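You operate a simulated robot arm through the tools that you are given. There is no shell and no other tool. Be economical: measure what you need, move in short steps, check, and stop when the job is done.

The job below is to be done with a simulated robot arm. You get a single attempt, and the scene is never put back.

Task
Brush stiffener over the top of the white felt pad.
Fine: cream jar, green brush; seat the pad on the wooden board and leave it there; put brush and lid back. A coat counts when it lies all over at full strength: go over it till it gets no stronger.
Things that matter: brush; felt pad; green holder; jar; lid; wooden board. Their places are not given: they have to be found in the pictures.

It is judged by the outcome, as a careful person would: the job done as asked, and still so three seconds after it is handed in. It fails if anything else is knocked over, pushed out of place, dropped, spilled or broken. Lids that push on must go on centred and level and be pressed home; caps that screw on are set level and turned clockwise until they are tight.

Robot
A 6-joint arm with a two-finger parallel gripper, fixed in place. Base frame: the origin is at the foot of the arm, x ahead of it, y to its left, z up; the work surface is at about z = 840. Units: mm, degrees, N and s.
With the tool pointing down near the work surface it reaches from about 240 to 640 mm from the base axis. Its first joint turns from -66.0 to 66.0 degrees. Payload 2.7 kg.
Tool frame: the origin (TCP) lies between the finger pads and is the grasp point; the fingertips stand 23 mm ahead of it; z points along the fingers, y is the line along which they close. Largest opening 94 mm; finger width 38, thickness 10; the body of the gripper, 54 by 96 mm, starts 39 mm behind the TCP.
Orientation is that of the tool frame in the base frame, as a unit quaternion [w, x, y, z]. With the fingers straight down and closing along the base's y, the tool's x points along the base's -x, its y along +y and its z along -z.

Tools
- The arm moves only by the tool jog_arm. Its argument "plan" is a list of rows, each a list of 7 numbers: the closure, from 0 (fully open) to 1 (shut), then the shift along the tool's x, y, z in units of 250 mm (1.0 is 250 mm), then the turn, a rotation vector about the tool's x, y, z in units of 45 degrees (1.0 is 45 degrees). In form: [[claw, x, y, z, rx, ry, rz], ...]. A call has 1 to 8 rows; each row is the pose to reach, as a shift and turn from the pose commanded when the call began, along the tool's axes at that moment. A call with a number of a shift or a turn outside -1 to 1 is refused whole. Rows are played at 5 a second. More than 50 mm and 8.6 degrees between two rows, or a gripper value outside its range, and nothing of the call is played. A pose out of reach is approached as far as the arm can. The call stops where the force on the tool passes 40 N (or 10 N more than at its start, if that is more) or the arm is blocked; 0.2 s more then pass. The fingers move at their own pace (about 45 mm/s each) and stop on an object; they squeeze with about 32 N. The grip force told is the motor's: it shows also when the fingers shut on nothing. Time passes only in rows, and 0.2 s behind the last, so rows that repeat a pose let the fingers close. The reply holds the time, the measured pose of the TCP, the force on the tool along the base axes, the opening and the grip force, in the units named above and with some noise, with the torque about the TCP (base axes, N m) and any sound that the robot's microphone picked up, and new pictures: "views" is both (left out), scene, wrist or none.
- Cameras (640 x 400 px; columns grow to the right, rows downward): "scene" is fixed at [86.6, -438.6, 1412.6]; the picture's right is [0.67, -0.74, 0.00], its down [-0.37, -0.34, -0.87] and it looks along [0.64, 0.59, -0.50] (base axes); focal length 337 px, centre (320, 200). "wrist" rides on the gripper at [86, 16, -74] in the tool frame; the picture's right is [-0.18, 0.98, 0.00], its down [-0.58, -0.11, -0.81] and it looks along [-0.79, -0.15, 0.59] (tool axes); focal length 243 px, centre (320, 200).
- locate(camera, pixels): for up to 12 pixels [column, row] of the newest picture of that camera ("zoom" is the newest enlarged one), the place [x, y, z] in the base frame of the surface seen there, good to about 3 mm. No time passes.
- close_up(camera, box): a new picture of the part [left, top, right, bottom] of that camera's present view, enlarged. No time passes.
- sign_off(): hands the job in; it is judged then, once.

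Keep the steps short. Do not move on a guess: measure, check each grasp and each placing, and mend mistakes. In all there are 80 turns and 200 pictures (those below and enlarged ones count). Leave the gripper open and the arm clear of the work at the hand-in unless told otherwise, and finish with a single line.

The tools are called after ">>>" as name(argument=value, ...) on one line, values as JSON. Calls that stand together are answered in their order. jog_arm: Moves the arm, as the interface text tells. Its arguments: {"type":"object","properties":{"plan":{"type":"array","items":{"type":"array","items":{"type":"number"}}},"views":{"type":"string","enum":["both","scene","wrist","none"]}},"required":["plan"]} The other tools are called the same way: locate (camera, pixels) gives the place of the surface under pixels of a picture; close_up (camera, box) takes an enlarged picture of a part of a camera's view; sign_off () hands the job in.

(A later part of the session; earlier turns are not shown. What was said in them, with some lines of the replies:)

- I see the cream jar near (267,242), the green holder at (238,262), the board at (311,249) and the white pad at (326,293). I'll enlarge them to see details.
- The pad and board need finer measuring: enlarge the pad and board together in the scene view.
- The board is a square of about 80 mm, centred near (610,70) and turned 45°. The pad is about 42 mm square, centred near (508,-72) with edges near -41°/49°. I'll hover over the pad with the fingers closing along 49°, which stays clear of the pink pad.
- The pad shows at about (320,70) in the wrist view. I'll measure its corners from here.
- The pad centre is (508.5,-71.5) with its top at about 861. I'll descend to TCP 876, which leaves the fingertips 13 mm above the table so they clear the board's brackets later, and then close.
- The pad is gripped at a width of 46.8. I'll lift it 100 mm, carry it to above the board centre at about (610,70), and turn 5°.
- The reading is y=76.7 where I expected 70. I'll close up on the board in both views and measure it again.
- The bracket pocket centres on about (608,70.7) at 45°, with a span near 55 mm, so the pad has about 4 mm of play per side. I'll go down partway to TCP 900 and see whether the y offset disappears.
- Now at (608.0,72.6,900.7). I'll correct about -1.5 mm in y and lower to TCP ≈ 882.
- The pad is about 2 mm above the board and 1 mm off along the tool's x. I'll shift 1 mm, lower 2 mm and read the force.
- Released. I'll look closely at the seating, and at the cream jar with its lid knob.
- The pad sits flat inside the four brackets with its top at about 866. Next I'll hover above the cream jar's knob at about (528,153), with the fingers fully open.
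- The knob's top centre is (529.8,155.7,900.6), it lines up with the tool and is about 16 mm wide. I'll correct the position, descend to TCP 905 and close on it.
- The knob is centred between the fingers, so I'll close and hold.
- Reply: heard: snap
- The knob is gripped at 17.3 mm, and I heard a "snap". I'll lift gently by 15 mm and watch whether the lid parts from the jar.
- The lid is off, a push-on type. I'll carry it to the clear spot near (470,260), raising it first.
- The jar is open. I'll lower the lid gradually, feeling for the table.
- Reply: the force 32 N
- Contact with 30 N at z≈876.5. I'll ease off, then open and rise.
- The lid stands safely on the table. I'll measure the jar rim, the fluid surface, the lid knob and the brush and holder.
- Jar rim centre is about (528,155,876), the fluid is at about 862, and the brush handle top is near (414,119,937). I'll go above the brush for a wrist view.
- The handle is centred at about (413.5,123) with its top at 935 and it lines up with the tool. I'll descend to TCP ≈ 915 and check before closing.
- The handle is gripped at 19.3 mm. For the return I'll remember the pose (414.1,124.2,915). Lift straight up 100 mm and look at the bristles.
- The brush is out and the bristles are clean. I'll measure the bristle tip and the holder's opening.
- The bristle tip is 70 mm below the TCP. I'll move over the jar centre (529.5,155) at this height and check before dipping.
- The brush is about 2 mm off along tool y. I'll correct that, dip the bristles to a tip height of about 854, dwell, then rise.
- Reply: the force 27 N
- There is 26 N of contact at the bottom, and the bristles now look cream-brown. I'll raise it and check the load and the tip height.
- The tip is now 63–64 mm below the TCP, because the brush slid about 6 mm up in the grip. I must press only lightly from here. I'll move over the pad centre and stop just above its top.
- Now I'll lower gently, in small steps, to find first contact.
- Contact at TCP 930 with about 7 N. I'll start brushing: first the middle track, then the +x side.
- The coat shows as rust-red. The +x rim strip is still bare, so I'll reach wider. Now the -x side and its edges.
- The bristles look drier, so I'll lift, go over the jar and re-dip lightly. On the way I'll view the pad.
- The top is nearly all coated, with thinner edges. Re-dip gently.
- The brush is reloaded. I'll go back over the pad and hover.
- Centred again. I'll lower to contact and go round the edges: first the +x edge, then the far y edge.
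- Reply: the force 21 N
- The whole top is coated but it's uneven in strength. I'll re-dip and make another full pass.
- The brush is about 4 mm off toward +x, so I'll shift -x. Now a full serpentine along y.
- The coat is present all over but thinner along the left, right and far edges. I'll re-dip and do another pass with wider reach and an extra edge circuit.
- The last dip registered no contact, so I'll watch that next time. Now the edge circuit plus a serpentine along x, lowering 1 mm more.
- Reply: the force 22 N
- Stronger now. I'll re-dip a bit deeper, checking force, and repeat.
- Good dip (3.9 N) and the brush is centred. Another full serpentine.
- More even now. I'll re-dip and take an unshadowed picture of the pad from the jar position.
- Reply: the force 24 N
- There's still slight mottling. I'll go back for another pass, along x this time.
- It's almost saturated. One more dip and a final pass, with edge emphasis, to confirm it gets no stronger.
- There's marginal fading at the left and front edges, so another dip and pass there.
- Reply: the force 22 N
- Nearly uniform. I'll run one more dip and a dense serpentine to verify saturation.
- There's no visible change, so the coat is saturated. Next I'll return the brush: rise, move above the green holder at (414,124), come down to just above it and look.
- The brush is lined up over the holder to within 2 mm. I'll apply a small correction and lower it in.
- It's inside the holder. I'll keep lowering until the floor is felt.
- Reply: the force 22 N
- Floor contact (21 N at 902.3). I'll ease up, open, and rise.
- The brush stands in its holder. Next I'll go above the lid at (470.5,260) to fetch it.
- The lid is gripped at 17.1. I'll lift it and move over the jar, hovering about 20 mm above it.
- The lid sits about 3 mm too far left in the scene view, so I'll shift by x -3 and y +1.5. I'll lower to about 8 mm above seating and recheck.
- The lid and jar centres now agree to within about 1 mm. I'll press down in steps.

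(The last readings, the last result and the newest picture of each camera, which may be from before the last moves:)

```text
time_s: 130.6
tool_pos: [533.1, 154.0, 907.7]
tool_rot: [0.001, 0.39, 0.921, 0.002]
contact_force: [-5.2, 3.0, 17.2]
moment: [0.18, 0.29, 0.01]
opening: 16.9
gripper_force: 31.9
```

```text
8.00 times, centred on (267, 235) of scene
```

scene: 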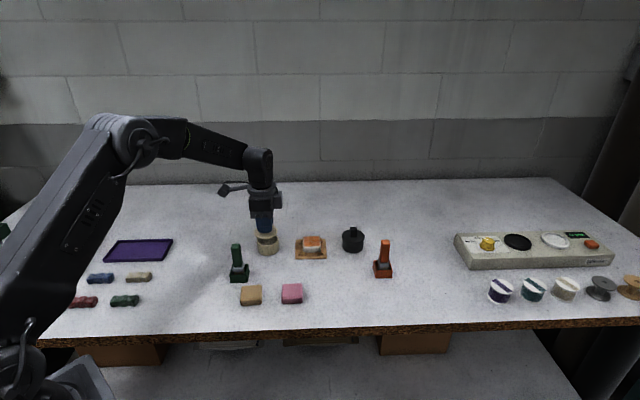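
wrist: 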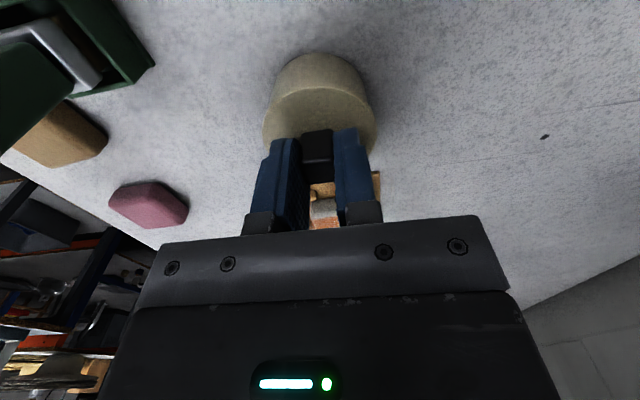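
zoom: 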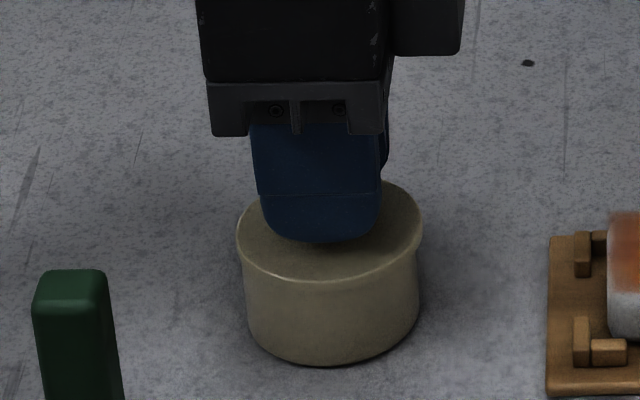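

Contact at 907.7 (17 N), with no snap yet. I'll press further, straight down.

>>> jog_arm(plan=[[1, 0, 0, 0.004, 0, 0, 0], [1, 0, 0, 0.008, 0, 0, 0], [1, 0, 0, 0.012, 0, 0, 0], [1, 0, 0, 0.014, 0, 0, 0]], views="wrist")

>>> close_up(camera="scene", box=[243, 210, 291, 260])

```text
time_s: 131.6
tool_pos: [532.7, 153.2, 904.1]
tool_rot: [0.002, 0.39, 0.921, 0.002]
contact_force: [-13.3, -1.8, 33.6]
moment: [0.11, 0.38, 0.02]
opening: 17.2
gripper_force: 32.2
```

wrist: 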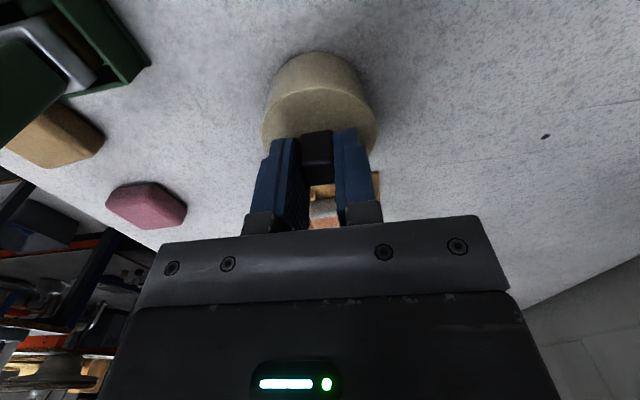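

```text
8.00 times, centred on (267, 235) of scene
```

zoom: 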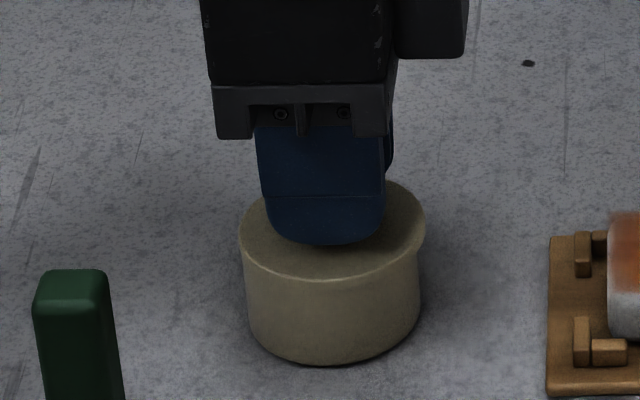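

At z 904 with 34 N it looks seated. I'll relax, release and look closely for a gap.

>>> jog_arm(plan=[[1, 0, 0, 0.004, 0, 0, 0], [0.8, 0, 0, 0.004, 0, 0, 0], [0.5, 0, 0, 0.004, 0, 0, 0], [0.5, 0, 0, 0.004, 0, 0, 0], [0.5, 0, 0, -0.1, 0, 0, 0], [0.5, 0, 0, -0.24, 0, 0, 0], [0.5, 0, 0, -0.24, 0, 0, 0]], views="wrist")

>>> close_up(camera="scene", box=[253, 225, 285, 257])

>>> close_up(camera="wrist", box=[260, 0, 380, 120])

```text
time_s: 133.2
tool_pos: [533.5, 155.1, 961.8]
tool_rot: [0.0, 0.391, 0.921, 0.0]
contact_force: [-0.7, -0.3, -0.3]
moment: [0.01, -0.01, 0.02]
opening: 47.1
gripper_force: 0.1
heard: snap
```

wrist: 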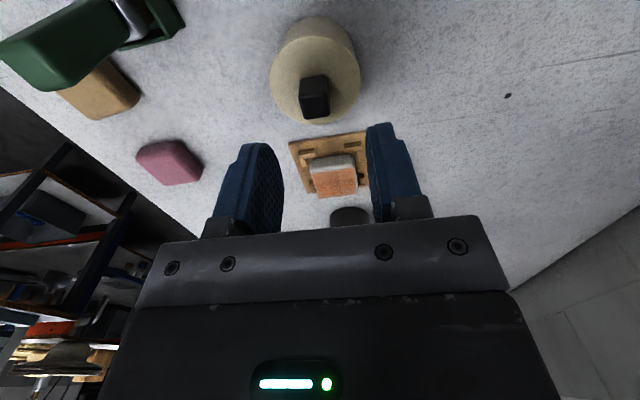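

```text
12.50 times, centred on (269, 241) of scene
```

zoom: 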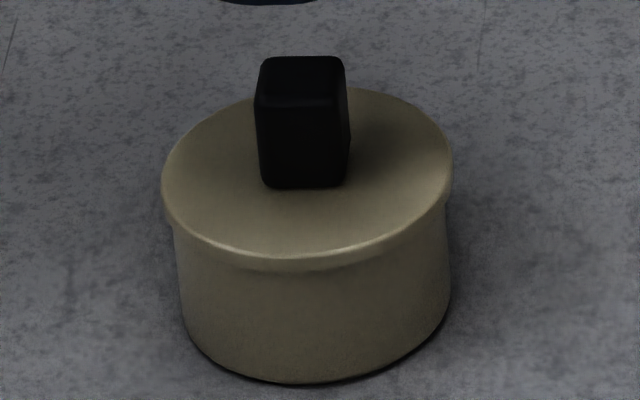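

```text
3.33 times, centred on (320, 60) of wrist
```

zoom: 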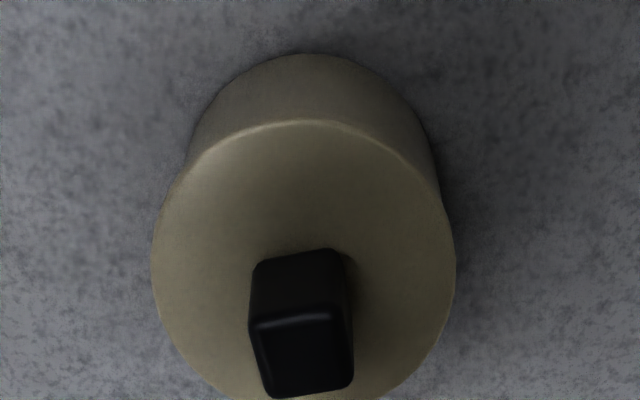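

A "snap" was heard, so the lid is home. I'll check it's level, then move the arm clear and look at everything.

>>> locate(camera="zoom", pixels=[[165, 270], [440, 270], [300, 135], [220, 360], [390, 360], [300, 220], [310, 350]])

>>> jog_arm(plan=[[0, 0.05, 0, -0.2, 0, 0, 0], [0, 0.2, 0, -0.35, 0, 0, 0], [0, 0.25, -0.15, -0.45, 0, 0, 0], [0, 0.25, -0.3, -0.5, 0, 0, 0], [0, 0.25, -0.45, -0.5, 0, 0, 0], [0, 0.25, -0.45, -0.5, 0, 0, 0]], views="both")

>>> close_up(camera="scene", box=[215, 220, 345, 310])

>>> close_up(camera="scene", box=[296, 226, 328, 262])

>>> close_up(camera="scene", box=[220, 236, 256, 290])

```text
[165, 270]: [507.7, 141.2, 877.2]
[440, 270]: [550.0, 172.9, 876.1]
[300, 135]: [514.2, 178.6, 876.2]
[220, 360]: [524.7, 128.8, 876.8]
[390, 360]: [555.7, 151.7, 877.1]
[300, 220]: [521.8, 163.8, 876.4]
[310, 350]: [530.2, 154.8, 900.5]
```

```text
refused: row 1 steps farther than a row can; nothing moved
```

```text
4.44 times, centred on (280, 265) of scene
```

zoom: 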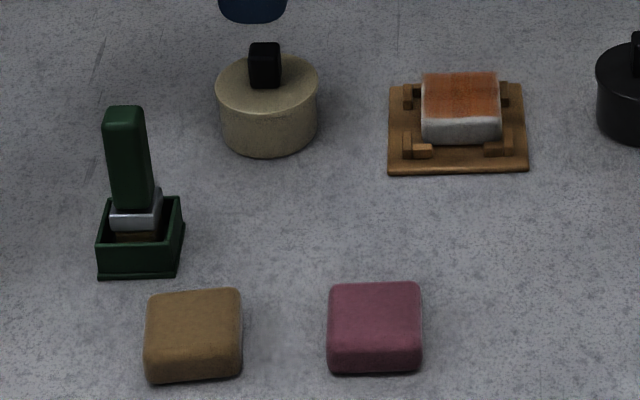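

```text
11.11 times, centred on (312, 244) of scene
```

zoom: 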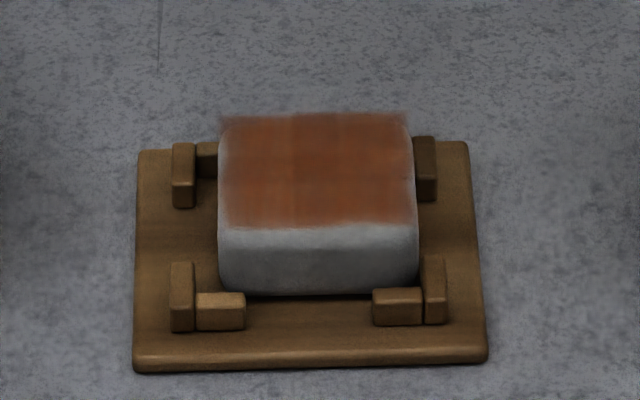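

```text
7.41 times, centred on (238, 263) of scene
```

zoom: 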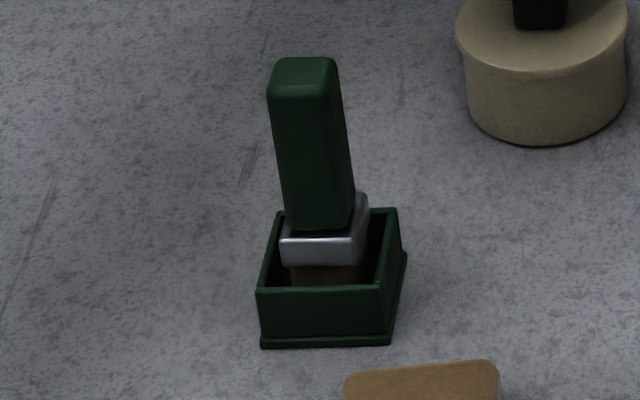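

The lid is level (876–877 all round) and the brush stands as it did at first. I'll move the arm clear in smaller steps and inspect the coat once more without shadow.

>>> jog_arm(plan=[[0, 0, 0, -0.15, 0, 0, 0], [0, 0.05, 0, -0.3, 0, 0, 0], [0, 0.2, 0, -0.36, 0, 0, 0], [0, 0.3, -0.1, -0.42, 0, 0, 0], [0, 0.35, -0.24, -0.5, 0, 0, 0], [0, 0.35, -0.24, -0.5, 0, 0, 0]], views="both")

>>> close_up(camera="scene", box=[302, 232, 322, 246])

```text
time_s: 134.6
tool_pos: [427.6, 175.9, 1089.6]
tool_rot: [-0.001, 0.391, 0.92, 0.0]
contact_force: [0.7, -0.2, 0.2]
moment: [-0.03, 0.01, -0.02]
opening: 93.7
gripper_force: 0.1
```

scene: 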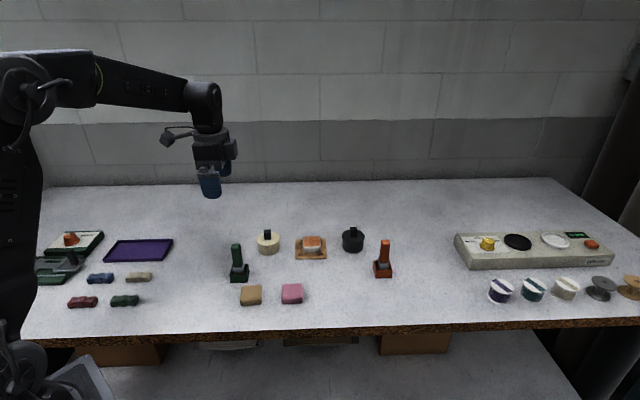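
wrist: 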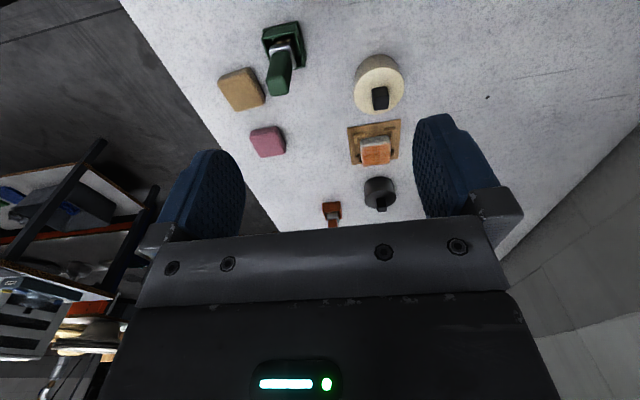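

```text
16.00 times, centred on (312, 239) of scene
```

zoom: 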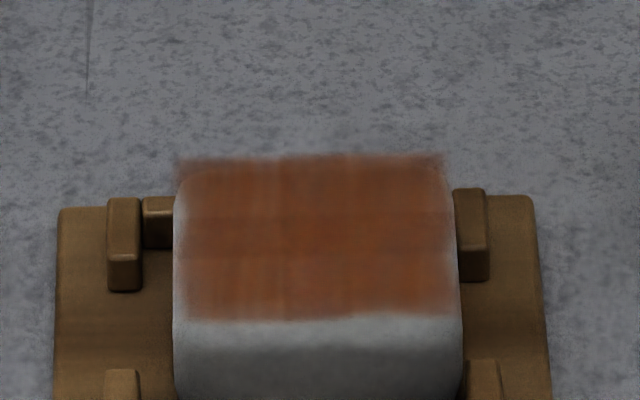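

The coat looks even. One straight wrist look above the pad will confirm the edges.

>>> jog_arm(plan=[[0, -0.14, 0.04, 0.04, 0, 0, 0], [0, -0.28, 0.08, 0.1, 0, 0, 0], [0, -0.42, 0.12, 0.16, 0, 0, 0], [0, -0.56, 0.16, 0.22, 0, 0, 0], [0, -0.69, 0.2, 0.28, 0, 0, 0], [0, -0.788, 0.228, 0.4, 0, 0, 0], [0, -0.788, 0.228, 0.4, 0, 0, 0]], views="wrist")

>>> close_up(camera="wrist", box=[260, 0, 388, 110])

```text
time_s: 136.2
tool_pos: [602.1, 72.6, 984.9]
tool_rot: [0.0, 0.39, 0.921, 0.0]
contact_force: [-0.3, 0.3, -1.1]
moment: [0.02, 0.0, -0.01]
opening: 94.1
gripper_force: 0.0
```

wrist: 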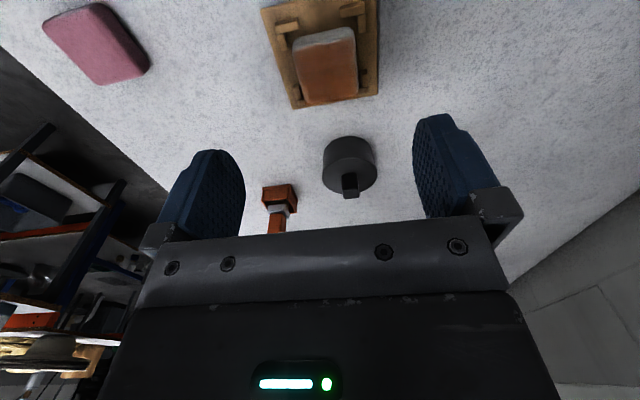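

```text
3.64 times, centred on (324, 55) of wrist
5 turns are left
```

zoom: 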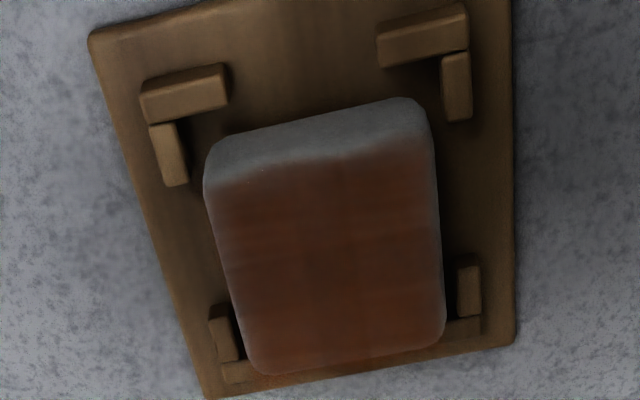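

The coat covers the whole top evenly. I'll raise the arm clear and hand in.

>>> jog_arm(plan=[[0, 0.05, 0, -0.14, 0, 0, 0], [0, 0.19, -0.04, -0.22, 0, 0, 0], [0, 0.33, -0.08, -0.3, 0, 0, 0], [0, 0.47, -0.12, -0.38, 0, 0, 0], [0, 0.6, -0.16, -0.44, 0, 0, 0], [0, 0.6, -0.16, -0.44, 0, 0, 0]], views="scene")

```text
time_s: 137.6
tool_pos: [470.6, 153.0, 1094.7]
tool_rot: [-0.001, 0.391, 0.92, 0.0]
contact_force: [0.4, -0.4, 0.4]
moment: [0.03, -0.03, 0.02]
opening: 94.1
gripper_force: 0.0
4 turns are left
```

scene: 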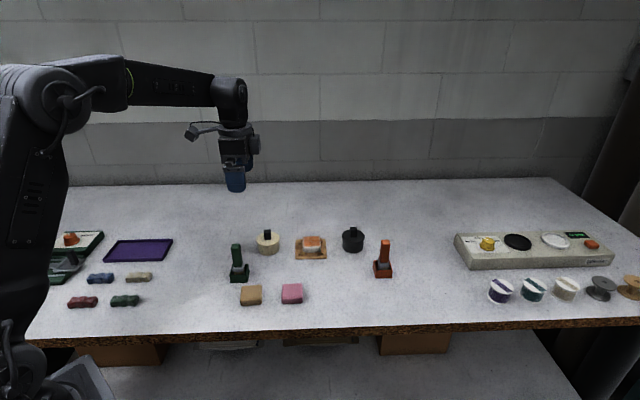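

Everything is in place: the pad is on the board, the brush is in its holder and the lid is on. The gripper is open and clear, so I'm handing in.

>>> sign_off()

```text
The job is handed in.
```

The white felt pad is seated on the wooden board with stiffener over its whole top, brushed until another pass made no visible difference; the green brush is back in its holder and the lid is snapped onto the cream jar, which shifted about 1 mm as I pressed it on.
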